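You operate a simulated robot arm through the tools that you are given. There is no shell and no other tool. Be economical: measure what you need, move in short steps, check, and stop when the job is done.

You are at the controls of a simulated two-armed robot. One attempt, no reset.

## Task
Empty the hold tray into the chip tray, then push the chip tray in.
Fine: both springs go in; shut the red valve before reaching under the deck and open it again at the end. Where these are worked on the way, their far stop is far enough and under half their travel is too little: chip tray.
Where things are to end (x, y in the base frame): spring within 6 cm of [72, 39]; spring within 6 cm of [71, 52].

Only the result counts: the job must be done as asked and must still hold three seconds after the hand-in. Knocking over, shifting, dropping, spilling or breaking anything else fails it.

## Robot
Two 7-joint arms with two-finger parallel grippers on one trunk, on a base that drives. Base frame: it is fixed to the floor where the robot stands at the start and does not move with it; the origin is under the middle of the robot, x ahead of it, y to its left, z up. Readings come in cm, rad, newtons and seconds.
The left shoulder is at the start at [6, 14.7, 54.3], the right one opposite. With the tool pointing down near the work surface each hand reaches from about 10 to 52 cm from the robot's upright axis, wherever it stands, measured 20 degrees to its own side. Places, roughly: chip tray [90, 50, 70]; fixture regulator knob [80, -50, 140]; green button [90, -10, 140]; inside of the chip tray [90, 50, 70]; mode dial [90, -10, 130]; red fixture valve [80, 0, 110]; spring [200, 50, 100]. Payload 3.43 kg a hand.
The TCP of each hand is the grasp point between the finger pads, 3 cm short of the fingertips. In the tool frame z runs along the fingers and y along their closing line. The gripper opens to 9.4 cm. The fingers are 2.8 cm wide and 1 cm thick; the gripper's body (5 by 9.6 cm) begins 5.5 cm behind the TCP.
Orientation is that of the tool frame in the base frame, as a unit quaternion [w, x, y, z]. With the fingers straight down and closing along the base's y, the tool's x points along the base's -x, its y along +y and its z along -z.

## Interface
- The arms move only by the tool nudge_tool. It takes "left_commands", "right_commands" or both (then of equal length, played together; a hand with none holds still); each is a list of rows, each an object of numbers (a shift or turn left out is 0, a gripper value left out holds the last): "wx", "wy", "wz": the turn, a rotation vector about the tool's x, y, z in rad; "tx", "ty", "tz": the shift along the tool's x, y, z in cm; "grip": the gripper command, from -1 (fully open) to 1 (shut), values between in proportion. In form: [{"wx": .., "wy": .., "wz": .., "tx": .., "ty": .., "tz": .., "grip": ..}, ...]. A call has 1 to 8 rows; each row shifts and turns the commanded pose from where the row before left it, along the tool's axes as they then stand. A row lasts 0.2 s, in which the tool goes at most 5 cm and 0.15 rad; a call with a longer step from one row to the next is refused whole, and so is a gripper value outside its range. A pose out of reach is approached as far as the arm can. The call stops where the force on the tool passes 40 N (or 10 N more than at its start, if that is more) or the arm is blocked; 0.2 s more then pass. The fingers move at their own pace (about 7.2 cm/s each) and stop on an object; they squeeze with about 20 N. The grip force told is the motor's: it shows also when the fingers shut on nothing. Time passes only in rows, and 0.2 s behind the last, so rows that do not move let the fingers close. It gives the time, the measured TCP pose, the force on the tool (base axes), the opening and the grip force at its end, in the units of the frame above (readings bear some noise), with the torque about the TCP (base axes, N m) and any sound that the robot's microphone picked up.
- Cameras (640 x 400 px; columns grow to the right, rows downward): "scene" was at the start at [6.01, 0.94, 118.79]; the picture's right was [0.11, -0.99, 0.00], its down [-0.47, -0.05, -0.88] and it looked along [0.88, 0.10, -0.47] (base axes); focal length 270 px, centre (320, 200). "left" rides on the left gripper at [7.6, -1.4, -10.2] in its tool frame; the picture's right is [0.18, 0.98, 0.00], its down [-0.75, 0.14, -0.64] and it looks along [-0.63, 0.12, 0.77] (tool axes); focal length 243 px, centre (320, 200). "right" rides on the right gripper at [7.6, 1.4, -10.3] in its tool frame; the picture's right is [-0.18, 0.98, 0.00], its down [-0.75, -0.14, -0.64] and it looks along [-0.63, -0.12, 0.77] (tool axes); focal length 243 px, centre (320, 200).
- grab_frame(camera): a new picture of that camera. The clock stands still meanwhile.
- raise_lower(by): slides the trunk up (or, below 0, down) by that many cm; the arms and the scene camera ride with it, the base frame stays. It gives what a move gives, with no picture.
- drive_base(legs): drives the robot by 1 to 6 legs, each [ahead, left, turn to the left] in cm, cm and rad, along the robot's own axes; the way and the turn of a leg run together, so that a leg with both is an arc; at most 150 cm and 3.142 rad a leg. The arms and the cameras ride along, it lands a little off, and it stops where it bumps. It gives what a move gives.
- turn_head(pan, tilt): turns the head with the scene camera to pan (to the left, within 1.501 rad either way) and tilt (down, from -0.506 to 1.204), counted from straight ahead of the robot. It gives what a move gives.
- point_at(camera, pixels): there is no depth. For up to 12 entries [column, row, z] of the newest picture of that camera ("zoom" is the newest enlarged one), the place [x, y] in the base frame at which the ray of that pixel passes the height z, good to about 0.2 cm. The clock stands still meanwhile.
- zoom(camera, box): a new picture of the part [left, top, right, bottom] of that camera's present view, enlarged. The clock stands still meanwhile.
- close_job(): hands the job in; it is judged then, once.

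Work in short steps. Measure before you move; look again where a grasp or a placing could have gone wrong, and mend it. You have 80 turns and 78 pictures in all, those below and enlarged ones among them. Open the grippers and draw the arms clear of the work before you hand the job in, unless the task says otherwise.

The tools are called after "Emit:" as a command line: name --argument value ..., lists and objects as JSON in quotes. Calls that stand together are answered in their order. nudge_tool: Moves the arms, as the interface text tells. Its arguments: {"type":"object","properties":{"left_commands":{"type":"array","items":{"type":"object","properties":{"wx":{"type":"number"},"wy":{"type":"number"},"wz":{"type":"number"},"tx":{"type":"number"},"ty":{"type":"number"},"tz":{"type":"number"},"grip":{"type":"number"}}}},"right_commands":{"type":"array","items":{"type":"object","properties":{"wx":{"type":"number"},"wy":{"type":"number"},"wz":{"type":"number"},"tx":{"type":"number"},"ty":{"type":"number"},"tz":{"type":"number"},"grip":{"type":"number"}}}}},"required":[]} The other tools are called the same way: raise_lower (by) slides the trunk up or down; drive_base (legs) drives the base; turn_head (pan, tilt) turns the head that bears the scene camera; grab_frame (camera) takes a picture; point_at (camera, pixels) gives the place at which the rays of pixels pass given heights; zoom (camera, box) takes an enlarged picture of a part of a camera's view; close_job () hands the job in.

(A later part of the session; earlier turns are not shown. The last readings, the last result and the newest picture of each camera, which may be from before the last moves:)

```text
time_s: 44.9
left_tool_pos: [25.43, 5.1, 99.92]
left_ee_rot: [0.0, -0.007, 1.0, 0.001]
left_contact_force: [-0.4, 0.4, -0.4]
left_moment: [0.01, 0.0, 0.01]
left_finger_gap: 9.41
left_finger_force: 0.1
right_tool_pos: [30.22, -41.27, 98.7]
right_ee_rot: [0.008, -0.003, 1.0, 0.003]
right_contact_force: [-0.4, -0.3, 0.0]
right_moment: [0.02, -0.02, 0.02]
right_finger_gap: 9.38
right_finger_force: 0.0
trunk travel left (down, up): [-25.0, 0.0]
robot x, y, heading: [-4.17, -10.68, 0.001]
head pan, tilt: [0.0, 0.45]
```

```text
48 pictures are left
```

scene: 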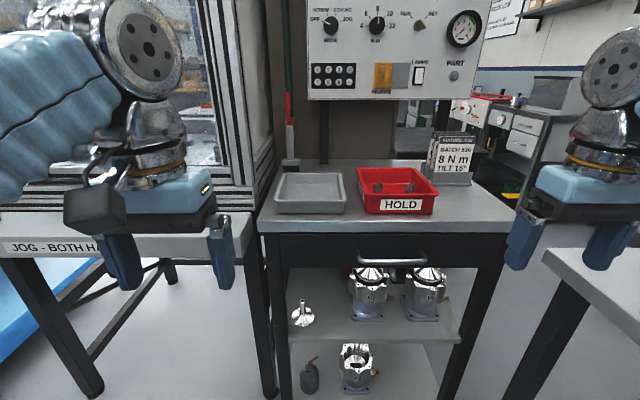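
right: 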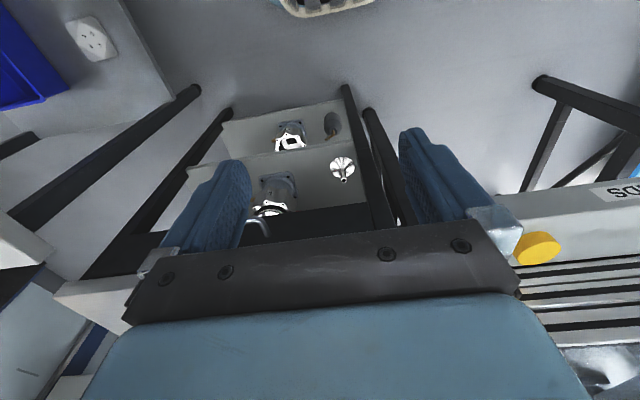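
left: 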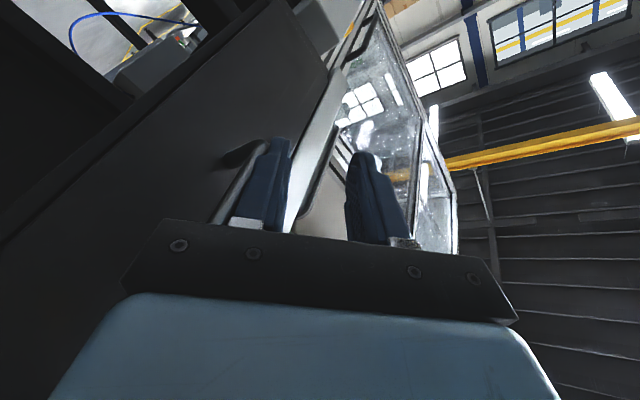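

Good view of everything. Zoom on the tray and valve region to get the second rays.

Emit:
zoom --camera "scene" --box '[255, 85, 455, 225]'

Emit:
point_at --camera "scene" --pixels '[[287, 93, 112], [287, 93, 108], [259, 232, 90], [259, 232, 86], [363, 213, 90], [363, 213, 86], [276, 213, 90], [276, 213, 86]]'

```text
2.86 times, centred on (355, 155) of scene
```

zoom: 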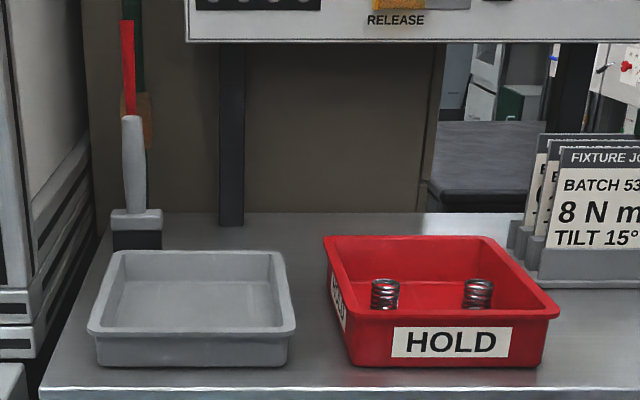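

```text
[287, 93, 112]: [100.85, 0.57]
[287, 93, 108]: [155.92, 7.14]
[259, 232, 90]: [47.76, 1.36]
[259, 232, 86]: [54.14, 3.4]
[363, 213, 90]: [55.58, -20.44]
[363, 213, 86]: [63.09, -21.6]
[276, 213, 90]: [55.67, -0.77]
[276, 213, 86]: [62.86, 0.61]
```

Triangulating puts the lever tip at about (83,-1.7,113), the pivot at z≈102.5 and the bench top at z≈90. I'll push the lever to the right with the closed right fingers, pointing forward and slightly down. First I'll bring the right hand to centre and yaw it.

Emit:
nudge_tool --right_commands '[{"tx": -2, "ty": 4, "grip": 1}, {"tx": -2, "ty": 4}, {"tx": -2, "ty": 4}, {"tx": -2, "ty": 4}, {"tx": -2, "ty": 4}, {"wz": -0.117}, {"wz": -0.117}, {"wz": -0.117}]' --left_commands '[{}, {}, {}, {}, {}, {}, {}, {}]'

Emit:
nudge_tool --right_commands '[{"wy": -0.136}, {"wy": -0.136}, {"wy": -0.136}, {"wy": -0.136}, {"wy": -0.136}, {"wy": -0.136}, {"wy": -0.136}, {"wy": -0.136}]'

```text
time_s: 46.7
left_tool_pos: [25.39, 4.98, 99.95]
left_ee_rot: [0.002, -0.007, 1.0, 0.0]
left_contact_force: [0.0, 0.6, 0.3]
left_moment: [-0.03, 0.01, 0.0]
left_finger_gap: 9.4
left_finger_force: 0.1
right_tool_pos: [39.57, -22.24, 98.71]
right_ee_rot: [0.01, -0.179, 0.984, 0.002]
right_contact_force: [-0.5, 0.6, 0.1]
right_moment: [0.0, 0.04, -0.03]
right_finger_gap: 0.02
right_finger_force: 20.1
right hand out of reach, approached as far as the arm can: row 5
trunk travel left (down, up): [-25.0, 0.0]
robot x, y, heading: [-4.35, -10.18, -0.0]
head pan, tilt: [0.0, 0.45]
```

```text
time_s: 48.5
left_tool_pos: [25.45, 5.13, 99.93]
left_ee_rot: [0.001, -0.007, 1.0, 0.0]
left_contact_force: [0.6, 0.3, -0.8]
left_moment: [0.0, 0.02, 0.0]
left_finger_gap: 9.41
left_finger_force: 0.1
right_tool_pos: [39.59, -22.16, 98.73]
right_ee_rot: [0.516, -0.151, 0.838, 0.094]
right_contact_force: [0.2, 0.3, -0.8]
right_moment: [0.02, -0.01, -0.01]
right_finger_gap: 0.02
right_finger_force: 20.2
trunk travel left (down, up): [-25.0, 0.0]
robot x, y, heading: [-4.18, -10.63, 0.005]
head pan, tilt: [0.0, 0.45]
```

The hand is nearly horizontal with closed fingers. I'll finish the pitch and raise it to about z 112, checking reach.

Emit:
nudge_tool --right_commands '[{"wy": -0.13}, {"tx": -3.3, "tz": -1.2}, {"tx": -3.3, "tz": -1.2}, {"tx": -3.3, "tz": -1.2}, {"tx": -3.3, "tz": -1.2}]'

Emit:
grab_frame --camera "scene"

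```text
time_s: 49.7
left_tool_pos: [25.45, 5.07, 99.92]
left_ee_rot: [0.001, -0.007, 1.0, 0.001]
left_contact_force: [0.1, 0.2, -0.5]
left_moment: [0.0, 0.01, 0.01]
left_finger_gap: 9.36
left_finger_force: 0.1
right_tool_pos: [39.44, -22.27, 112.96]
right_ee_rot: [0.571, -0.145, 0.801, 0.103]
right_contact_force: [-0.2, 0.0, 0.3]
right_moment: [-0.03, -0.02, -0.01]
right_finger_gap: 0.0
right_finger_force: 20.2
trunk travel left (down, up): [-25.0, 0.0]
robot x, y, heading: [-4.32, -10.86, 0.002]
head pan, tilt: [0.0, 0.45]
```

```text
46 pictures are left
```

scene: 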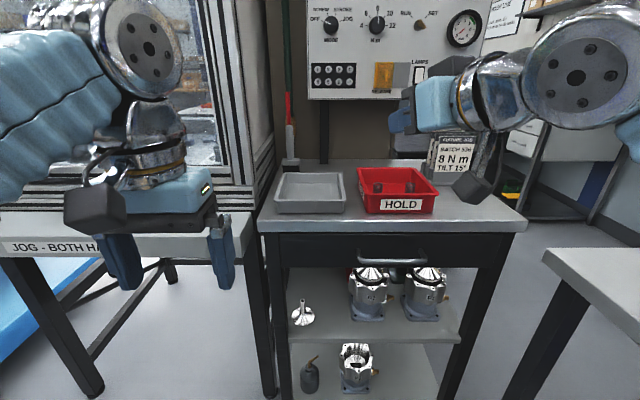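

Reach at z 113 works. Next I drive forward 20 and left 8 to bring the hand near the valve; the hands clear the bench and trays.

Emit:
drive_base --legs '[[20, 8, 0]]'

Emit:
turn_head --pan 0.0 --tilt 0.3

Emit:
grab_frame --camera "scene"

Emit:
grab_frame --camera "right"

```text
time_s: 51.4
left_tool_pos: [45.47, 13.18, 99.95]
left_ee_rot: [0.0, -0.008, 1.0, 0.001]
left_contact_force: [-0.2, 0.5, 0.0]
left_moment: [-0.02, 0.0, 0.01]
left_finger_gap: 9.4
left_finger_force: 0.3
right_tool_pos: [59.66, -14.19, 112.86]
right_ee_rot: [0.57, -0.145, 0.802, 0.104]
right_contact_force: [0.8, 1.2, -0.4]
right_moment: [-0.01, -0.01, 0.01]
right_finger_gap: 0.02
right_finger_force: 19.9
trunk travel left (down, up): [-25.0, 0.0]
robot x, y, heading: [16.43, -2.55, -0.001]
head pan, tilt: [0.0, 0.45]
```

```text
time_s: 52.1
left_tool_pos: [45.52, 13.06, 99.85]
left_ee_rot: [0.0, -0.008, 1.0, 0.001]
left_contact_force: [0.5, -0.1, 0.4]
left_moment: [0.02, -0.01, 0.01]
left_finger_gap: 9.4
left_finger_force: 0.0
right_tool_pos: [59.54, -14.25, 112.81]
right_ee_rot: [0.57, -0.146, 0.802, 0.104]
right_contact_force: [0.2, -0.3, 0.8]
right_moment: [-0.01, -0.06, -0.01]
right_finger_gap: 0.03
right_finger_force: 20.0
trunk travel left (down, up): [-25.0, 0.0]
robot x, y, heading: [15.84, -2.55, 0.001]
head pan, tilt: [0.0, 0.3]
```

```text
45 pictures are left
```

scene: 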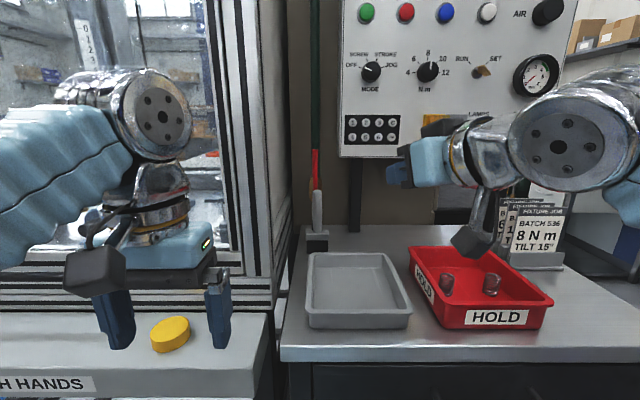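

```text
44 pictures are left
```

right: 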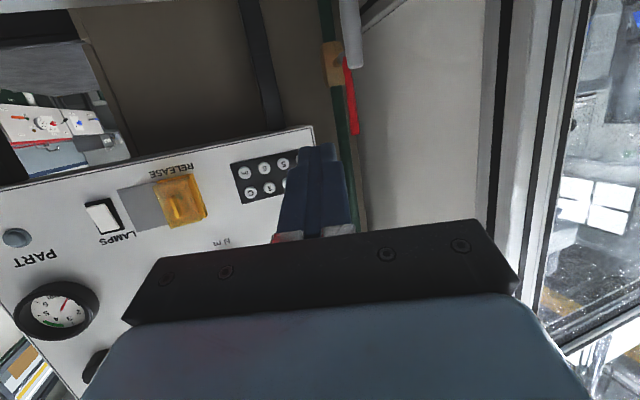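

Clear views: in the scene, the lever runs from (314,150) to (316,190), and in the right camera from (355,135) to (347,60). I'll collect rays from both cameras.

Emit:
point_at --camera "scene" --pixels '[[314, 150, 112], [314, 150, 114], [316, 189, 104], [316, 189, 102], [317, 252, 90], [341, 156, 112], [341, 156, 110]]'

Emit:
point_at --camera "right" --pixels '[[355, 135, 112], [355, 135, 114], [347, 60, 104], [347, 60, 102], [353, 60, 104], [353, 60, 102], [313, 128, 112], [313, 128, 110]]'

```text
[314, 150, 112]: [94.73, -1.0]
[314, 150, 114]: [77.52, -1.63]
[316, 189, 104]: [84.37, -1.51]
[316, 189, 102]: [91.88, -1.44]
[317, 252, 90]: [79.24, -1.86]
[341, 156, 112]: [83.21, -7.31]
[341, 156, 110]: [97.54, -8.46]
```

```text
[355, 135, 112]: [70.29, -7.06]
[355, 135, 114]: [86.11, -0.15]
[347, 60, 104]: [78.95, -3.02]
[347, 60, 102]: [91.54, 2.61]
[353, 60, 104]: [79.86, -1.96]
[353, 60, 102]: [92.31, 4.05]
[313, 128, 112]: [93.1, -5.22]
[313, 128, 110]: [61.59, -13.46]
```

Lever tip is at about (82.5,-1.4,113.5), the pivot at z≈103, and the panel's lower corner at (86,-7.5,111.6). The lever's left side has about 4 cm to the enclosure wall. I'll retract the left hand and test how far the right can extend from here, aiming left of the lever.

Emit:
nudge_tool --left_commands '[{"tx": 2.5}, {"tx": 2.5}, {"tx": 2.5}, {"tx": 2.5}, {}]' --right_commands '[{"tz": 2.5, "ty": 3}, {"tz": 2.5, "ty": 3}, {"tz": 2.5, "ty": 3}, {"tz": 2.5, "ty": 1}, {"tz": 2.5, "tx": -1.5}]'

```text
time_s: 53.3
left_tool_pos: [37.37, 10.85, 98.53]
left_ee_rot: [0.001, -0.007, 1.0, 0.001]
left_contact_force: [0.1, 0.2, 0.1]
left_moment: [-0.01, -0.02, 0.0]
left_finger_gap: 9.41
left_finger_force: 0.0
left hand out of reach, approached as far as the arm can: row 2, 3, 4
right_tool_pos: [67.57, -0.5, 110.28]
right_ee_rot: [0.57, -0.144, 0.802, 0.104]
right_contact_force: [0.3, -0.4, 0.8]
right_moment: [0.01, 0.01, 0.02]
right_finger_gap: 0.01
right_finger_force: 20.2
trunk travel left (down, up): [-25.0, 0.0]
robot x, y, heading: [15.51, -2.58, 0.006]
head pan, tilt: [0.0, 0.3]
```

Reach is good. I'll advance 7 cm straight ahead and recheck with the right camera.

Emit:
nudge_tool --right_commands '[{"tx": -1.6, "ty": -0.85, "tz": 3.07}, {"tx": -1.6, "ty": -0.85, "tz": 3.07}]'

Emit:
grab_frame --camera "right"

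Emit:
zoom --camera "scene" --box '[240, 100, 400, 220]'

```text
time_s: 53.9
left_tool_pos: [37.47, 10.85, 98.36]
left_ee_rot: [0.001, -0.008, 1.0, 0.001]
left_contact_force: [0.8, -0.4, 0.8]
left_moment: [0.0, -0.05, 0.01]
left_finger_gap: 9.4
left_finger_force: 0.0
right_tool_pos: [74.74, 0.33, 111.22]
right_ee_rot: [0.57, -0.145, 0.802, 0.105]
right_contact_force: [0.2, -0.5, 0.4]
right_moment: [-0.02, 0.0, 0.0]
right_finger_gap: 0.01
right_finger_force: 20.1
trunk travel left (down, up): [-25.0, 0.0]
robot x, y, heading: [16.02, -2.5, 0.003]
head pan, tilt: [0.0, 0.3]
```

```text
43 pictures are left
```

right: 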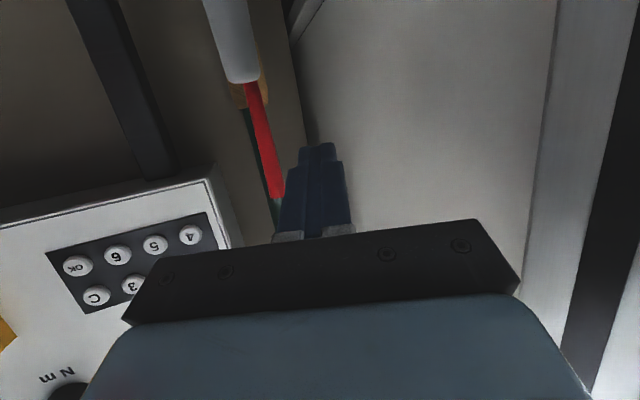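

```text
3.33 times, centred on (320, 160) of scene
```

zoom: 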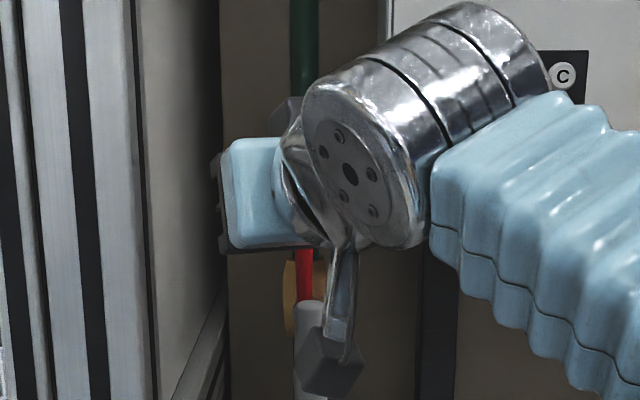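

The fingertips sit just on the enclosure side of the lever with room to spare, so I'll advance another 6.5 cm.

Emit:
nudge_tool --right_commands '[{"tx": -1.2, "ty": -1.1, "tz": 3.0}, {"tx": -1.15, "ty": -1.0, "tz": 2.8}]'

Emit:
grab_frame --camera "right"

```text
time_s: 54.5
left_tool_pos: [37.5, 10.77, 98.54]
left_ee_rot: [0.001, -0.008, 1.0, 0.0]
left_contact_force: [0.5, -0.3, 0.6]
left_moment: [0.03, -0.01, -0.01]
left_finger_gap: 9.41
left_finger_force: 0.0
right_tool_pos: [81.35, 0.64, 111.45]
right_ee_rot: [0.57, -0.145, 0.802, 0.103]
right_contact_force: [-0.2, -0.1, 0.6]
right_moment: [-0.02, 0.04, -0.01]
right_finger_gap: 0.0
right_finger_force: 20.2
trunk travel left (down, up): [-25.0, 0.0]
robot x, y, heading: [16.17, -2.46, 0.001]
head pan, tilt: [0.0, 0.3]
```

```text
41 pictures are left
```

right: 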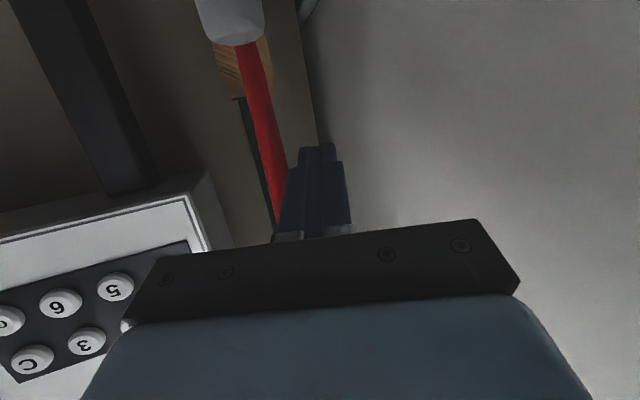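

The lever, from (245,50) to (285,205), is right beside the fingers. I'll start pushing it to the right along its arc.

Emit:
nudge_tool --right_commands '[{"tx": 0.5, "ty": -1.87, "tz": -0.57}, {"tx": 0.62, "ty": -2.81, "tz": -0.9}]'

Emit:
grab_frame --camera "right"

```text
time_s: 55.1
left_tool_pos: [37.38, 10.83, 98.59]
left_ee_rot: [0.001, -0.008, 1.0, 0.001]
left_contact_force: [0.2, 0.6, 0.8]
left_moment: [-0.03, -0.02, 0.0]
left_finger_gap: 9.42
left_finger_force: 0.0
right_tool_pos: [81.38, -4.53, 110.86]
right_ee_rot: [0.569, -0.145, 0.803, 0.104]
right_contact_force: [-0.5, 0.9, -1.0]
right_moment: [0.01, 0.01, -0.01]
right_finger_gap: 0.0
right_finger_force: 20.3
trunk travel left (down, up): [-25.0, 0.0]
robot x, y, heading: [15.81, -2.62, 0.004]
head pan, tilt: [0.0, 0.3]
```

```text
40 pictures are left
```

right: 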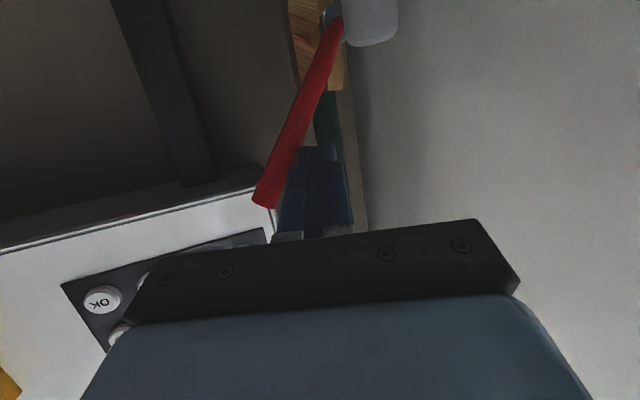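

The lever has swung about 30° with almost no resistance. Continuing down the arc.

Emit:
nudge_tool --right_commands '[{"tx": 2.0, "ty": -2.7, "tz": -0.35}, {"tx": 3.2, "ty": -2.0, "tz": 0.35}, {"tx": 2.2, "ty": -0.8, "tz": 0.4}]'

Emit:
grab_frame --camera "right"

```text
time_s: 55.8
left_tool_pos: [37.49, 10.76, 98.6]
left_ee_rot: [0.001, -0.008, 1.0, 0.002]
left_contact_force: [0.1, 0.2, 0.1]
left_moment: [0.0, -0.03, -0.01]
left_finger_gap: 9.4
left_finger_force: 0.0
right_tool_pos: [81.12, -9.8, 105.77]
right_ee_rot: [0.582, -0.145, 0.793, 0.109]
right_contact_force: [0.9, 0.1, 3.8]
right_moment: [0.05, -0.07, 0.02]
right_finger_gap: 0.0
right_finger_force: 20.3
trunk travel left (down, up): [-25.0, 0.0]
robot x, y, heading: [16.09, -2.76, 0.006]
head pan, tilt: [0.0, 0.3]
stopped in row 3 (right hand): the force on the tool passed its limit at 55 N (the readings are from after the stop); the commanded pose is now the measured one
```

```text
39 pictures are left
```

right: 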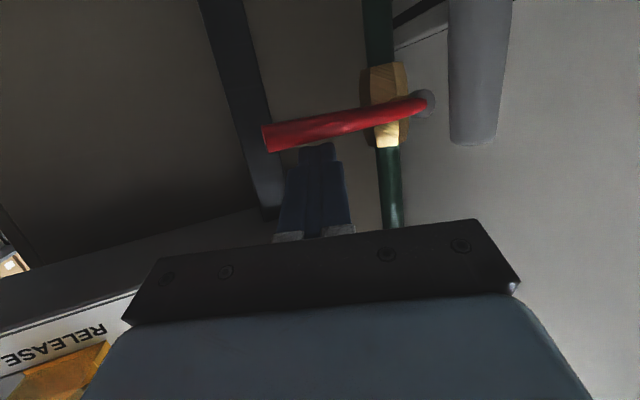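

The lever is square across the pipe and hit its stop at 55 N, so the valve is shut. I'll lift off slightly and withdraw along the tool axis.

Emit:
nudge_tool --right_commands '[{"tx": -1.2, "tz": -0.5}, {"tz": -4}, {"tz": -4}, {"tz": -4}, {"tz": -4}, {"tz": -4}]'

Emit:
zoom --camera "scene" --box '[260, 100, 460, 240]'

```text
time_s: 57.2
left_tool_pos: [37.34, 10.77, 98.57]
left_ee_rot: [0.002, -0.008, 1.0, 0.001]
left_contact_force: [1.1, 0.0, -0.9]
left_moment: [-0.01, 0.02, -0.01]
left_finger_gap: 9.4
left_finger_force: 0.0
right_tool_pos: [63.05, -16.73, 113.22]
right_ee_rot: [0.58, -0.145, 0.794, 0.108]
right_contact_force: [0.2, 0.6, 0.1]
right_moment: [0.0, -0.03, 0.0]
right_finger_gap: 0.0
right_finger_force: 19.9
trunk travel left (down, up): [-25.0, 0.0]
robot x, y, heading: [15.51, -2.96, 0.002]
head pan, tilt: [0.0, 0.3]
```

```text
2.86 times, centred on (360, 170) of scene
```

zoom: 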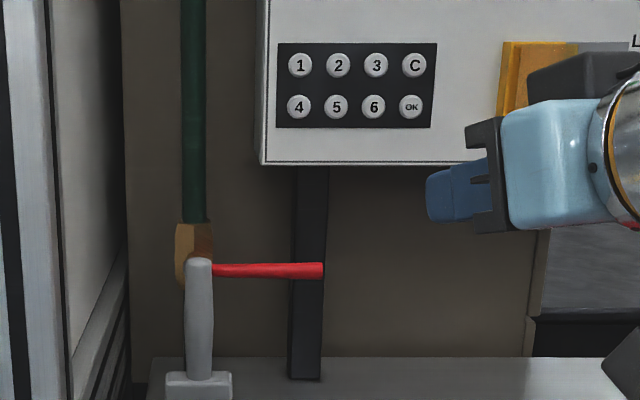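

The valve is confirmed closed, with the lever horizontal at (270,270). Next is the chip-tray handle: I'll back away, shift left in front of the deck, and lower the trunk to look under it.

Emit:
drive_base --legs '[[-42, 0, 0], [0, 42, 0]]'

Emit:
raise_lower --by -25

Emit:
turn_head --pan 0.1 --tilt 0.25

Emit:
grab_frame --camera "scene"

```text
time_s: 62.0
left_tool_pos: [-4.44, 52.97, 98.61]
left_ee_rot: [0.001, -0.005, 1.0, 0.001]
left_contact_force: [0.1, -0.2, 0.2]
left_moment: [0.0, -0.04, 0.02]
left_finger_gap: 9.41
left_finger_force: 0.1
right_tool_pos: [20.95, 25.21, 113.22]
right_ee_rot: [0.58, -0.142, 0.795, 0.105]
right_contact_force: [-0.2, -0.6, 0.4]
right_moment: [0.01, 0.02, 0.01]
right_finger_gap: 0.0
right_finger_force: 20.0
trunk travel left (down, up): [-25.0, 0.0]
robot x, y, heading: [-25.58, 39.47, -0.005]
head pan, tilt: [0.0, 0.3]
```

```text
time_s: 64.6
left_tool_pos: [-4.49, 52.88, 73.49]
left_ee_rot: [0.0, -0.005, 1.0, 0.001]
left_contact_force: [0.3, 0.2, -0.3]
left_moment: [0.02, 0.0, -0.01]
left_finger_gap: 9.39
left_finger_force: 0.0
right_tool_pos: [20.98, 25.15, 88.1]
right_ee_rot: [0.58, -0.141, 0.795, 0.105]
right_contact_force: [-0.3, 0.8, -0.3]
right_moment: [0.01, -0.04, 0.01]
right_finger_gap: 0.0
right_finger_force: 20.0
trunk travel left (down, up): [0.0, 25.0]
robot x, y, heading: [-26.31, 39.42, -0.004]
head pan, tilt: [0.0, 0.3]
```

```text
time_s: 65.2
left_tool_pos: [-4.49, 52.89, 73.57]
left_ee_rot: [0.002, -0.005, 1.0, 0.001]
left_contact_force: [0.2, -0.2, -0.7]
left_moment: [0.03, 0.01, -0.02]
left_finger_gap: 9.41
left_finger_force: 0.1
right_tool_pos: [20.89, 25.17, 88.15]
right_ee_rot: [0.581, -0.142, 0.795, 0.105]
right_contact_force: [0.7, 0.1, 0.3]
right_moment: [0.0, 0.0, 0.02]
right_finger_gap: 0.0
right_finger_force: 20.7
trunk travel left (down, up): [0.0, 25.0]
robot x, y, heading: [-26.3, 39.74, -0.006]
head pan, tilt: [0.099, 0.25]
```

```text
37 pictures are left
```

scene: 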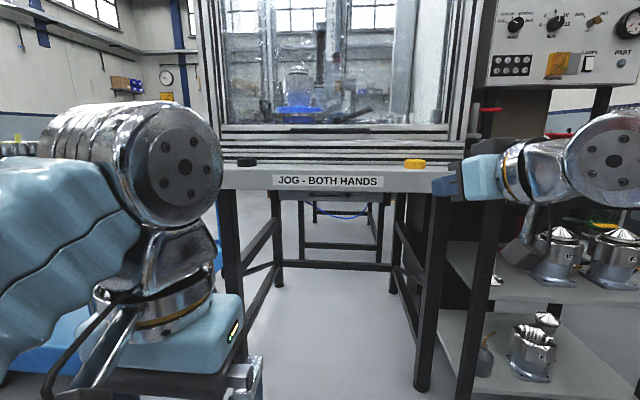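

Emit:
zoom --camera "scene" --box '[260, 165, 400, 250]'

```text
4.57 times, centred on (330, 208) of scene
```

zoom: 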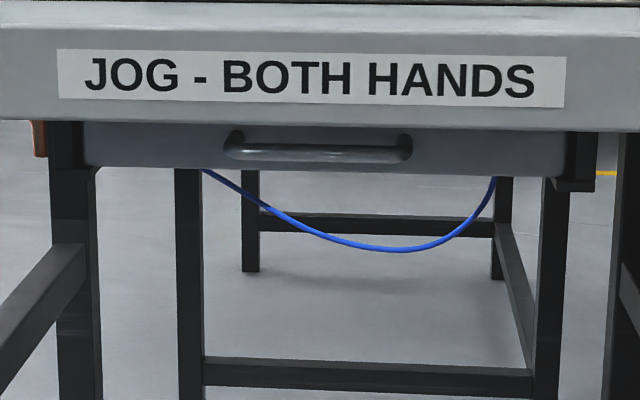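

The tray front spans (85–570), with a bow handle at (225–412, 152) just under the deck. I'll take rays, then a second view from further away.

Emit:
point_at --camera "zoom" --pixels '[[318, 154, 78], [318, 154, 74], [230, 150, 76], [408, 150, 76], [318, 126, 80], [318, 126, 84], [318, 173, 74], [318, 173, 70], [85, 150, 76], [568, 150, 76]]'

Emit:
drive_base --legs '[[-40, 0, 0]]'

Emit:
zoom --camera "scene" --box '[270, 150, 380, 220]'

```text
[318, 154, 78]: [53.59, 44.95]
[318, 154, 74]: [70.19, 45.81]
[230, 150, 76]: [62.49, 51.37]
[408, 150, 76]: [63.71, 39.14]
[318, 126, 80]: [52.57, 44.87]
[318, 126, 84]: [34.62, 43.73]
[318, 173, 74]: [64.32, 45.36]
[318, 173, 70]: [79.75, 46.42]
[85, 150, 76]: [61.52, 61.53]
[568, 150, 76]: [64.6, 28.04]
```

```text
time_s: 67.8
left_tool_pos: [-44.71, 52.88, 73.53]
left_ee_rot: [0.001, -0.004, 1.0, 0.0]
left_contact_force: [-0.2, -0.8, -0.3]
left_moment: [0.0, 0.0, 0.0]
left_finger_gap: 9.37
left_finger_force: 0.2
right_tool_pos: [-19.33, 25.19, 88.08]
right_ee_rot: [0.581, -0.141, 0.795, 0.105]
right_contact_force: [-0.3, -0.2, -0.4]
right_moment: [0.04, 0.02, 0.0]
right_finger_gap: 0.01
right_finger_force: 19.7
trunk travel left (down, up): [0.0, 25.0]
robot x, y, heading: [-66.31, 39.85, -0.01]
head pan, tilt: [0.099, 0.25]
```

```text
5.71 times, centred on (325, 185) of scene
```

zoom: 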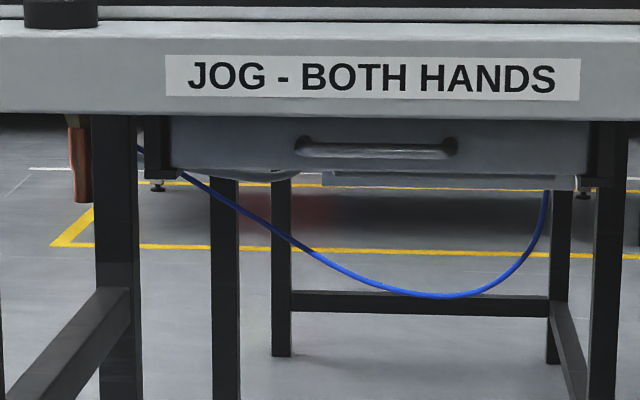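

Emit:
point_at --camera "zoom" --pixels '[[376, 151, 78], [376, 151, 74], [300, 147, 76], [454, 150, 76], [376, 116, 80], [376, 116, 84], [376, 173, 74], [376, 173, 70], [170, 147, 76], [590, 150, 76]]'

```text
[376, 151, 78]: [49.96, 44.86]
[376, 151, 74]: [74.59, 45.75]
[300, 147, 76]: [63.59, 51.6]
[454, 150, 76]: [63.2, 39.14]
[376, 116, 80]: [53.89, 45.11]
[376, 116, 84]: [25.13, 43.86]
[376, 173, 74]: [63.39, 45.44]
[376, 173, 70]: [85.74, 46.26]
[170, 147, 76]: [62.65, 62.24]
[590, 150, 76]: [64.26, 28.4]
```

The handle bar is at about x 61, y 39–51.5, z 76, set 10 cm behind the deck lip (x 50, z 80.5). I'll grip it with the left hand from slightly below, fingers closing vertically. First the left hand moves forward while the right folds back to pointing down.

Emit:
nudge_tool --left_commands '[{"tx": -4}, {"tx": -4}, {"tx": -4}, {"tx": -4}, {"wx": -0.0952, "wy": -0.0952, "wz": 0.0607}, {"wx": -0.0952, "wy": -0.0952, "wz": 0.0607}, {"wx": -0.0952, "wy": -0.0952, "wz": 0.0607}, {"wx": -0.0952, "wy": -0.0952, "wz": 0.0607}]' --right_commands '[{"wy": 0.136}, {"wy": 0.136}, {"wy": 0.136}, {"wy": 0.136}, {"wy": 0.136}, {"wy": 0.136}, {"wy": 0.136}, {"wy": 0.136}]'

Emit:
nudge_tool --left_commands '[{"wx": -0.0952, "wy": -0.0952, "wz": 0.0607}, {"wx": -0.0952, "wy": -0.0952, "wz": 0.0607}, {"wx": -0.0952, "wy": -0.0952, "wz": 0.0607}, {"wx": -0.0952, "wy": -0.0952, "wz": 0.0607}, {"wx": -0.0952, "wy": -0.0952, "wz": 0.0607}, {"wx": -0.0952, "wy": -0.0952, "wz": 0.0607}, {"wx": -0.0952, "wy": -0.0952, "wz": 0.0607}, {"wx": -0.0952, "wy": -0.0952, "wz": 0.0607}]' --right_commands '[{"wy": 0.113}, {"wz": 0.117}, {"wz": 0.117}, {"wz": 0.117}, {"tx": 3}, {"tx": 3}, {"tx": 3}, {"tx": 2, "grip": -1}]'

```text
time_s: 69.6
left_tool_pos: [-28.62, 53.17, 73.62]
left_ee_rot: [0.188, 0.118, 0.956, 0.19]
left_contact_force: [-0.4, 0.3, 0.3]
left_moment: [0.02, 0.01, 0.0]
left_finger_gap: 9.41
left_finger_force: 0.1
right_tool_pos: [-25.62, 28.91, 85.65]
right_ee_rot: [0.216, -0.181, 0.959, 0.027]
right_contact_force: [0.9, -0.8, 0.4]
right_moment: [0.03, -0.02, 0.02]
right_finger_gap: 0.01
right_finger_force: 20.1
right hand out of reach, approached as far as the arm can: row 5, 6, 7, 8
trunk travel left (down, up): [0.0, 25.0]
robot x, y, heading: [-66.07, 39.94, -0.004]
head pan, tilt: [0.099, 0.25]
```

```text
time_s: 71.4
left_tool_pos: [-28.65, 54.26, 73.9]
left_ee_rot: [0.506, 0.307, 0.643, 0.486]
left_contact_force: [0.8, 0.7, 0.3]
left_moment: [0.03, -0.02, -0.02]
left_finger_gap: 9.41
left_finger_force: 0.2
right_tool_pos: [-37.0, 26.94, 79.75]
right_ee_rot: [0.156, -0.008, 0.987, 0.044]
right_contact_force: [-0.1, -0.8, 0.2]
right_moment: [0.03, 0.01, 0.0]
right_finger_gap: 5.34
right_finger_force: 0.0
right hand out of reach, approached as far as the arm can: row 1
trunk travel left (down, up): [0.0, 25.0]
robot x, y, heading: [-66.09, 39.77, -0.005]
head pan, tilt: [0.099, 0.25]
```

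The left rotation is going well. I'll finish it and square up the right hand, then raise the trunk.

Emit:
nudge_tool --left_commands '[{"wx": -0.0952, "wy": -0.0952, "wz": 0.0607}, {"wx": -0.0952, "wy": -0.0952, "wz": 0.0607}, {"wx": -0.0952, "wy": -0.0952, "wz": 0.0607}, {"wx": -0.0952, "wy": -0.0952, "wz": 0.0607}, {}]' --right_commands '[{"wx": 0.03, "wy": 0.105, "wz": 0.005}, {"wx": 0.03, "wy": 0.105, "wz": 0.005}, {"wx": 0.03, "wy": 0.105, "wz": 0.005}, {}, {}]'

Emit:
raise_lower --by 15

```text
time_s: 71.8
left_tool_pos: [-35.86, 67.46, 79.81]
left_ee_rot: [0.574, 0.143, 0.615, 0.522]
left_contact_force: [-0.1, -1.2, -0.2]
left_moment: [-0.02, -0.04, 0.01]
left_finger_gap: 9.39
left_finger_force: 0.1
right_tool_pos: [-36.96, 26.68, 79.75]
right_ee_rot: [0.129, -0.006, 0.991, 0.037]
right_contact_force: [0.5, -0.1, -0.3]
right_moment: [-0.03, -0.02, 0.0]
right_finger_gap: 9.4
right_finger_force: 0.1
right hand out of reach, approached as far as the arm can: row 1, 2
trunk travel left (down, up): [0.0, 25.0]
robot x, y, heading: [-66.6, 39.56, -0.006]
head pan, tilt: [0.099, 0.25]
stopped in row 2 (left hand): the arm was blocked; the commanded pose is now the measured one
```

```text
time_s: 73.5
left_tool_pos: [-35.96, 67.41, 94.73]
left_ee_rot: [0.573, 0.141, 0.615, 0.523]
left_contact_force: [0.1, 0.6, 0.5]
left_moment: [0.0, 0.02, -0.01]
left_finger_gap: 9.4
left_finger_force: 0.1
right_tool_pos: [-37.07, 26.64, 94.9]
right_ee_rot: [0.13, -0.007, 0.991, 0.037]
right_contact_force: [-0.3, 0.5, 0.0]
right_moment: [0.0, 0.0, -0.02]
right_finger_gap: 9.4
right_finger_force: 0.0
trunk travel left (down, up): [-15.0, 10.0]
robot x, y, heading: [-66.2, 39.69, -0.007]
head pan, tilt: [0.099, 0.25]
```

The left arm stopped near a joint limit while tucked in close. I'll extend it to a roomier place ahead of the robot, then finish the rotation.

Emit:
nudge_tool --left_commands '[{"tx": -2.03, "ty": -3.7, "tz": 0.97}, {"tx": -2.03, "ty": -3.7, "tz": 0.97}, {"tx": -2.03, "ty": -3.7, "tz": 0.97}, {"tx": -2.03, "ty": -3.7, "tz": 0.97}, {"tx": -2.03, "ty": -3.7, "tz": 0.97}, {"tx": -2.03, "ty": -3.7, "tz": 0.97}]'

Emit:
nudge_tool --left_commands '[{"wx": -0.0145, "wy": -0.105, "wz": 0.085}, {"wx": -0.0145, "wy": -0.105, "wz": 0.085}, {"wx": -0.0145, "wy": -0.105, "wz": 0.085}, {"wx": -0.0145, "wy": -0.105, "wz": 0.085}, {"wx": -0.0145, "wy": -0.105, "wz": 0.085}]'

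```text
time_s: 74.1
left_tool_pos: [-40.09, 71.23, 96.66]
left_ee_rot: [0.648, 0.01, 0.595, 0.476]
left_contact_force: [-1.2, 0.7, -0.1]
left_moment: [0.0, -0.01, 0.01]
left_finger_gap: 9.39
left_finger_force: 0.1
right_tool_pos: [-37.04, 26.67, 94.7]
right_ee_rot: [0.13, -0.007, 0.991, 0.038]
right_contact_force: [0.6, 0.0, -0.1]
right_moment: [-0.03, 0.0, 0.01]
right_finger_gap: 9.41
right_finger_force: 0.1
trunk travel left (down, up): [-15.0, 10.0]
robot x, y, heading: [-66.43, 39.62, -0.01]
head pan, tilt: [0.099, 0.25]
stopped in row 2 (left hand): the arm was blocked; the commanded pose is now the measured one
```

```text
time_s: 75.3
left_tool_pos: [-40.04, 71.23, 96.8]
left_ee_rot: [0.663, 0.235, 0.375, 0.604]
left_contact_force: [-0.6, -0.7, 0.3]
left_moment: [-0.03, -0.01, 0.01]
left_finger_gap: 9.4
left_finger_force: 0.0
right_tool_pos: [-36.99, 26.54, 94.85]
right_ee_rot: [0.129, -0.007, 0.991, 0.038]
right_contact_force: [0.0, -0.8, 0.3]
right_moment: [-0.02, -0.02, 0.01]
right_finger_gap: 9.39
right_finger_force: 0.1
trunk travel left (down, up): [-15.0, 10.0]
robot x, y, heading: [-66.09, 39.82, -0.005]
head pan, tilt: [0.099, 0.25]
```

The rotation alone worked: the fingers now point forward and up, with the closing axis near vertical. I'll move forward in smaller steps and watch that it follows.

Emit:
nudge_tool --left_commands '[{"tx": -0.83, "ty": -1.67, "tz": 0.57}, {"tx": -0.83, "ty": -1.67, "tz": 0.57}, {"tx": -0.83, "ty": -1.67, "tz": 0.57}, {"tx": -0.83, "ty": -1.67, "tz": 0.57}, {"tx": -0.83, "ty": -1.67, "tz": 0.57}, {"tx": -0.83, "ty": -1.67, "tz": 0.57}]'

Emit:
grab_frame --camera "scene"

```text
time_s: 76.7
left_tool_pos: [-30.37, 65.64, 93.87]
left_ee_rot: [0.663, 0.234, 0.374, 0.605]
left_contact_force: [-1.0, 0.2, 0.9]
left_moment: [-0.01, 0.01, -0.02]
left_finger_gap: 9.34
left_finger_force: 0.1
left hand out of reach, approached as far as the arm can: row 1, 2, 3, 4
right_tool_pos: [-37.01, 26.78, 94.74]
right_ee_rot: [0.129, -0.008, 0.991, 0.038]
right_contact_force: [-0.3, -0.4, 0.7]
right_moment: [-0.01, -0.01, 0.0]
right_finger_gap: 9.4
right_finger_force: 0.0
trunk travel left (down, up): [-15.0, 10.0]
robot x, y, heading: [-66.4, 39.77, -0.009]
head pan, tilt: [0.099, 0.25]
```

```text
34 pictures are left
```

scene: 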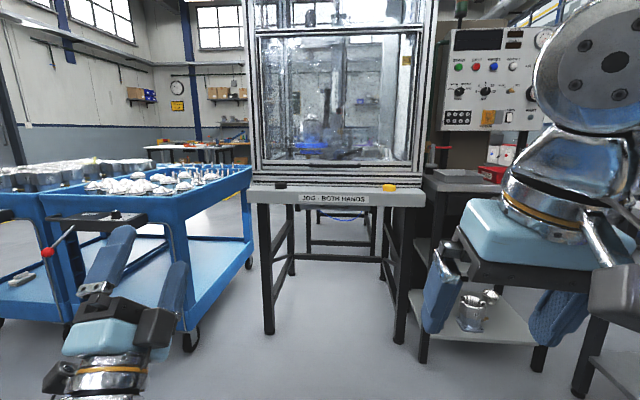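

The left forearm now comes from below, which suits reaching under the deck. I'll continue toward centre and down.

Emit:
nudge_tool --left_commands '[{"tx": -1.54, "ty": -2.79, "tz": -0.33}, {"tx": -1.54, "ty": -2.79, "tz": -0.33}, {"tx": -1.54, "ty": -2.79, "tz": -0.33}, {"tx": -1.54, "ty": -2.79, "tz": -0.33}, {"tx": -1.54, "ty": -2.79, "tz": -0.33}, {"tx": -1.54, "ty": -2.79, "tz": -0.33}]'

```text
time_s: 78.1
left_tool_pos: [-20.52, 53.76, 82.98]
left_ee_rot: [0.664, 0.234, 0.374, 0.604]
left_contact_force: [0.1, 0.0, 0.2]
left_moment: [0.02, 0.01, 0.0]
left_finger_gap: 9.42
left_finger_force: 0.1
left hand out of reach, approached as far as the arm can: row 1, 2
right_tool_pos: [-36.99, 26.69, 94.82]
right_ee_rot: [0.129, -0.008, 0.991, 0.038]
right_contact_force: [-0.2, -0.3, -0.4]
right_moment: [-0.05, -0.03, -0.04]
right_finger_gap: 9.37
right_finger_force: 0.1
trunk travel left (down, up): [-15.0, 10.0]
robot x, y, heading: [-66.38, 39.87, 0.0]
head pan, tilt: [0.099, 0.25]
```

Good. Next I trim the orientation to level yaw and 25° up, then lower to about z 73.

Emit:
nudge_tool --left_commands '[{"wx": 0.0795, "wy": -0.0405, "wz": 0.0593}, {"wx": 0.0795, "wy": -0.0405, "wz": 0.0593}, {"wx": 0.0795, "wy": -0.0405, "wz": 0.0593}, {"ty": -2.7, "tz": -1.27}, {"ty": -2.7, "tz": -1.27}, {"ty": -2.7, "tz": -1.27, "grip": -0.3}, {}]'

```text
time_s: 79.7
left_tool_pos: [-17.57, 52.75, 75.25]
left_ee_rot: [0.597, 0.38, 0.38, 0.596]
left_contact_force: [-0.1, 0.3, -0.6]
left_moment: [0.0, 0.0, 0.03]
left_finger_gap: 6.11
left_finger_force: 0.1
left hand out of reach, approached as far as the arm can: row 4, 5, 6
right_tool_pos: [-36.98, 26.82, 94.92]
right_ee_rot: [0.13, -0.006, 0.991, 0.037]
right_contact_force: [-0.5, 0.3, 0.3]
right_moment: [0.02, 0.03, 0.03]
right_finger_gap: 9.39
right_finger_force: 0.1
trunk travel left (down, up): [-15.0, 10.0]
robot x, y, heading: [-66.35, 39.69, -0.007]
head pan, tilt: [0.099, 0.25]
```

Orientation is exact, with the TCP at (-17.6,52.8,75.3). I'll narrow the fingers to about 3.4 cm and drive so the TCP sits just ahead of the deck lip, then check with the left camera.

Emit:
drive_base --legs '[[60, -7.5, 0.006]]'

Emit:
nudge_tool --left_commands '[{"grip": 0.25}, {}, {}]'

Emit:
grab_frame --camera "left"

```text
time_s: 83.1
left_tool_pos: [42.53, 45.49, 75.27]
left_ee_rot: [0.595, 0.378, 0.382, 0.598]
left_contact_force: [0.9, 0.6, 0.0]
left_moment: [0.06, 0.0, -0.01]
left_finger_gap: 6.12
left_finger_force: 0.1
right_tool_pos: [23.45, 19.24, 94.82]
right_ee_rot: [0.13, -0.01, 0.991, 0.038]
right_contact_force: [0.0, -0.2, 0.3]
right_moment: [0.01, 0.0, -0.02]
right_finger_gap: 9.4
right_finger_force: 0.1
trunk travel left (down, up): [-15.0, 10.0]
robot x, y, heading: [-5.65, 31.91, 0.004]
head pan, tilt: [0.099, 0.25]
```

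```text
time_s: 83.9
left_tool_pos: [42.42, 45.49, 75.29]
left_ee_rot: [0.595, 0.378, 0.382, 0.598]
left_contact_force: [0.3, 0.6, 0.2]
left_moment: [-0.04, -0.01, -0.02]
left_finger_gap: 3.55
left_finger_force: 0.0
right_tool_pos: [23.4, 19.22, 94.9]
right_ee_rot: [0.13, -0.009, 0.991, 0.037]
right_contact_force: [1.1, 0.1, 1.0]
right_moment: [-0.01, -0.03, 0.02]
right_finger_gap: 9.39
right_finger_force: 0.0
trunk travel left (down, up): [-15.0, 10.0]
robot x, y, heading: [-6.11, 32.35, 0.004]
head pan, tilt: [0.099, 0.25]
```

```text
33 pictures are left
```

left: 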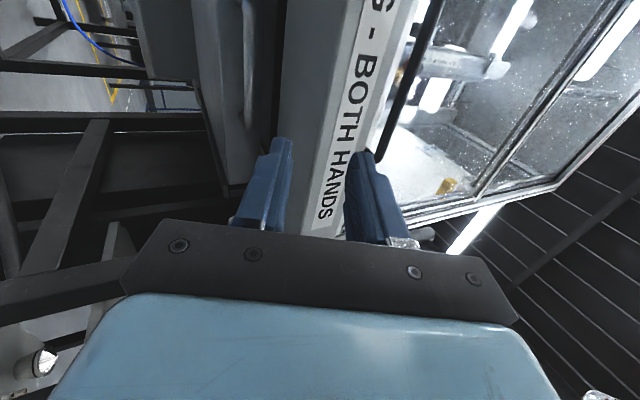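

In this rotated view, up is to the right. The handle bar is at (248,20–120) with the deck lip right of it at (310–345). I'll measure the bar.

Emit:
zoom --camera "left" --box '[160, 0, 420, 160]'

Emit:
point_at --camera "left" --pixels '[[248, 60, 76], [248, 60, 77], [248, 60, 75], [248, 110, 76], [318, 60, 80.5], [318, 60, 79.5]]'

```text
2.46 times, centred on (290, 80) of left
```

zoom: 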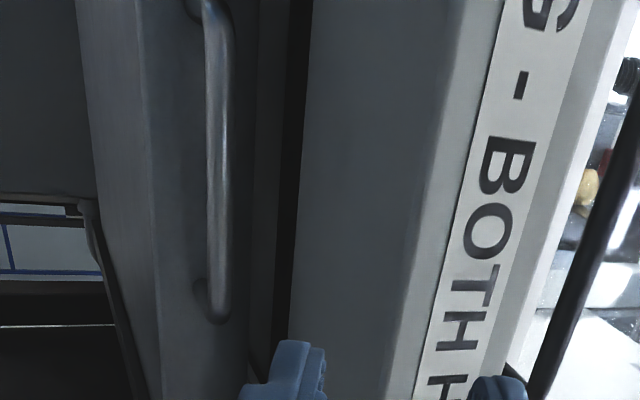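

```text
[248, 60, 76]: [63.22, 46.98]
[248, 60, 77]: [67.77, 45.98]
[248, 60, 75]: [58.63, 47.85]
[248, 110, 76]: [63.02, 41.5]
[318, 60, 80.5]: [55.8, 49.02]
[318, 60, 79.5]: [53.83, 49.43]
```

The bar sits at about (61,45.3,75.6), with clear air above and below, and the fingers at z 75.3 are level with it. I'll drive in 13 cm, then finish with the arm.

Emit:
drive_base --legs '[[13, 0, 0]]'

Emit:
zoom --camera "left" --box '[160, 0, 420, 160]'

```text
time_s: 85.2
left_tool_pos: [55.5, 45.53, 75.33]
left_ee_rot: [0.595, 0.377, 0.382, 0.598]
left_contact_force: [0.0, -0.4, 0.2]
left_moment: [-0.02, -0.01, -0.01]
left_finger_gap: 3.55
left_finger_force: 0.1
right_tool_pos: [36.39, 19.21, 94.8]
right_ee_rot: [0.129, -0.009, 0.991, 0.038]
right_contact_force: [-0.4, 0.1, 0.3]
right_moment: [-0.01, -0.02, -0.02]
right_finger_gap: 9.4
right_finger_force: 0.0
trunk travel left (down, up): [-15.0, 10.0]
robot x, y, heading: [6.7, 31.92, -0.001]
head pan, tilt: [0.099, 0.25]
```

```text
2.46 times, centred on (290, 80) of left
```

zoom: 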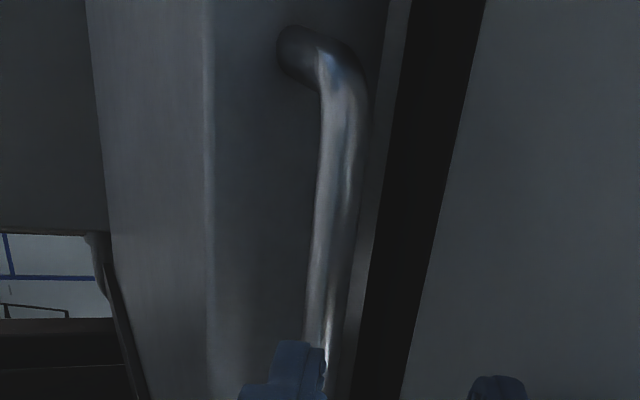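

The bar now passes between the fingertips, between the lower one at (295,345) and the upper at (500,380). I'll measure, then advance the last 4.5 cm.

Emit:
point_at --camera "zoom" --pixels '[[328, 300, 75], [328, 300, 76], [345, 150, 75], [345, 150, 76]]'

Emit:
nudge_tool --left_commands '[{"ty": -0.63, "tz": 1.36}, {"ty": -0.63, "tz": 1.36}, {"ty": -0.63, "tz": 1.36}]'

Emit:
grab_frame --camera "left"

```text
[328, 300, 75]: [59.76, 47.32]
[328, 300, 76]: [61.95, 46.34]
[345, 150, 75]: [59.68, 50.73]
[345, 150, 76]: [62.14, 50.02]
```

```text
time_s: 86.0
left_tool_pos: [60.12, 45.45, 75.17]
left_ee_rot: [0.595, 0.378, 0.382, 0.598]
left_contact_force: [-0.8, -0.4, -0.5]
left_moment: [-0.02, 0.01, 0.0]
left_finger_gap: 3.53
left_finger_force: 0.2
right_tool_pos: [36.38, 19.17, 94.84]
right_ee_rot: [0.129, -0.01, 0.991, 0.038]
right_contact_force: [-0.2, -0.1, 0.5]
right_moment: [-0.01, 0.0, 0.01]
right_finger_gap: 9.39
right_finger_force: 0.1
trunk travel left (down, up): [-15.0, 10.0]
robot x, y, heading: [6.85, 32.06, -0.004]
head pan, tilt: [0.099, 0.25]
```

```text
30 pictures are left
```

left: 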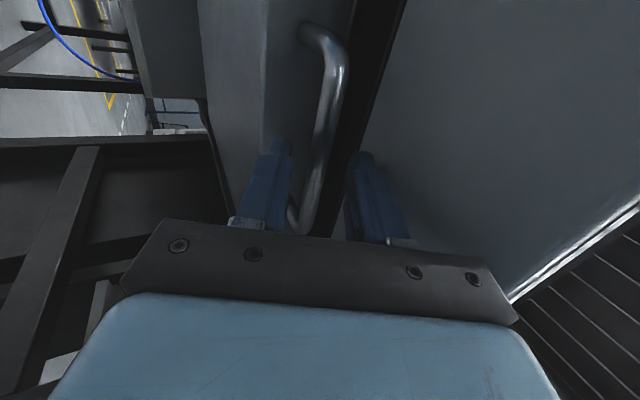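

The bar at (315,170) is right between the fingers. Closing on it now.

Emit:
nudge_tool --left_commands '[{"grip": 1}, {}, {}, {}]'

```text
time_s: 87.0
left_tool_pos: [60.15, 45.51, 75.18]
left_ee_rot: [0.594, 0.379, 0.383, 0.597]
left_contact_force: [-2.3, -2.5, -18.8]
left_moment: [-0.75, 0.37, -0.16]
left_finger_gap: 1.15
left_finger_force: 44.8
right_tool_pos: [36.38, 19.25, 94.82]
right_ee_rot: [0.129, -0.01, 0.991, 0.038]
right_contact_force: [-0.7, -0.5, -0.7]
right_moment: [0.03, 0.0, -0.03]
right_finger_gap: 9.42
right_finger_force: 0.1
trunk travel left (down, up): [-15.0, 10.0]
robot x, y, heading: [6.79, 32.02, -0.002]
head pan, tilt: [0.099, 0.25]
```

The handle is gripped, with a 1.15 cm gap and 45 N. I'll pull by driving the base straight back, which keeps the arm's shape.

Emit:
drive_base --legs '[[-12, 0, 0]]'

Emit:
drive_base --legs '[[-10, 0, 0]]'

Emit:
grab_frame --camera "left"

```text
time_s: 88.2
left_tool_pos: [48.17, 45.53, 75.0]
left_ee_rot: [0.594, 0.38, 0.382, 0.598]
left_contact_force: [0.0, -0.8, -27.7]
left_moment: [-0.63, 0.55, -0.13]
left_finger_gap: 1.18
left_finger_force: 44.7
right_tool_pos: [24.48, 19.14, 94.83]
right_ee_rot: [0.128, -0.01, 0.991, 0.038]
right_contact_force: [0.7, 0.3, 0.6]
right_moment: [-0.01, -0.02, 0.04]
right_finger_gap: 9.4
right_finger_force: 0.1
trunk travel left (down, up): [-15.0, 10.0]
robot x, y, heading: [-5.29, 31.96, -0.004]
head pan, tilt: [0.099, 0.25]
```

```text
time_s: 89.4
left_tool_pos: [38.16, 45.57, 75.02]
left_ee_rot: [0.594, 0.379, 0.383, 0.597]
left_contact_force: [-1.2, 4.6, -13.1]
left_moment: [-0.72, 0.32, 0.19]
left_finger_gap: 1.19
left_finger_force: 45.2
right_tool_pos: [14.44, 19.3, 94.9]
right_ee_rot: [0.129, -0.01, 0.991, 0.038]
right_contact_force: [-0.7, 0.4, -0.4]
right_moment: [0.0, -0.01, -0.02]
right_finger_gap: 9.42
right_finger_force: 0.1
trunk travel left (down, up): [-15.0, 10.0]
robot x, y, heading: [-15.11, 32.34, 0.0]
head pan, tilt: [0.099, 0.25]
```

```text
29 pictures are left
```

left: 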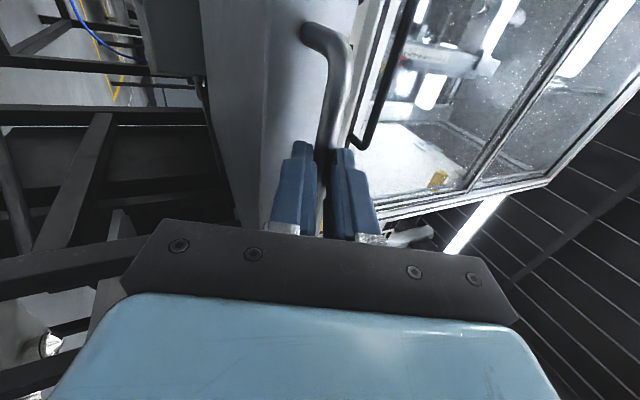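

The tray is 22 cm out and the left camera shows it open. I'll pull further toward its stop in short legs, so the target area clears the deck lip.

Emit:
drive_base --legs '[[-5, 0, 0]]'

Emit:
drive_base --legs '[[-4, 0, 0]]'

Emit:
turn_head --pan 0.1 --tilt 0.55

Emit:
grab_frame --camera "scene"

```text
time_s: 90.3
left_tool_pos: [33.05, 45.62, 74.99]
left_ee_rot: [0.593, 0.38, 0.383, 0.598]
left_contact_force: [-0.5, 0.8, -7.5]
left_moment: [-0.69, 0.13, -0.1]
left_finger_gap: 1.15
left_finger_force: 44.8
right_tool_pos: [9.48, 19.25, 94.94]
right_ee_rot: [0.128, -0.009, 0.991, 0.038]
right_contact_force: [-1.2, 0.3, 0.8]
right_moment: [-0.01, 0.01, 0.01]
right_finger_gap: 9.38
right_finger_force: 0.1
trunk travel left (down, up): [-15.0, 10.0]
robot x, y, heading: [-19.94, 32.54, -0.0]
head pan, tilt: [0.099, 0.25]
```

```text
time_s: 91.3
left_tool_pos: [29.67, 45.48, 74.93]
left_ee_rot: [0.593, 0.383, 0.386, 0.595]
left_contact_force: [11.5, 2.2, -2.4]
left_moment: [-0.2, 0.27, -0.33]
left_finger_gap: 1.18
left_finger_force: 44.6
right_tool_pos: [5.82, 19.21, 94.81]
right_ee_rot: [0.128, -0.009, 0.991, 0.037]
right_contact_force: [-0.4, -1.1, -0.1]
right_moment: [0.01, 0.02, 0.03]
right_finger_gap: 9.42
right_finger_force: 0.1
trunk travel left (down, up): [-15.0, 10.0]
robot x, y, heading: [-23.93, 32.28, -0.006]
head pan, tilt: [0.099, 0.25]
stopped in leg 1: the force on the tool passed its limit at 49 N (the readings are from after the stop); the commanded pose is now the measured one
```

```text
time_s: 92.1
left_tool_pos: [29.59, 45.6, 74.95]
left_ee_rot: [0.593, 0.382, 0.386, 0.595]
left_contact_force: [15.7, 1.6, -3.7]
left_moment: [-0.46, 0.29, -0.08]
left_finger_gap: 1.17
left_finger_force: 45.4
right_tool_pos: [5.81, 19.28, 94.89]
right_ee_rot: [0.128, -0.009, 0.991, 0.038]
right_contact_force: [-0.4, 0.8, 0.1]
right_moment: [0.02, 0.02, -0.03]
right_finger_gap: 9.4
right_finger_force: 0.0
trunk travel left (down, up): [-15.0, 10.0]
robot x, y, heading: [-23.69, 32.1, 0.003]
head pan, tilt: [0.099, 0.55]
```

```text
28 pictures are left
```

scene: 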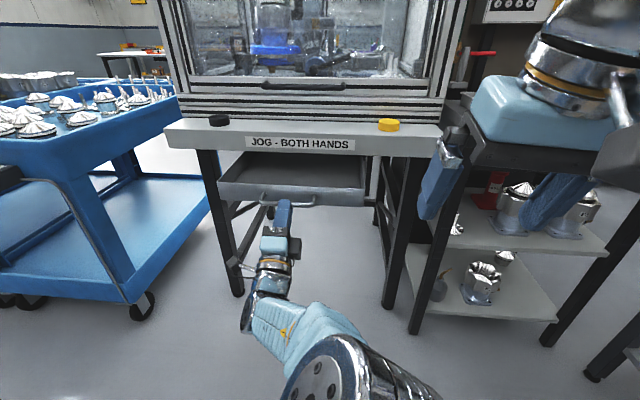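

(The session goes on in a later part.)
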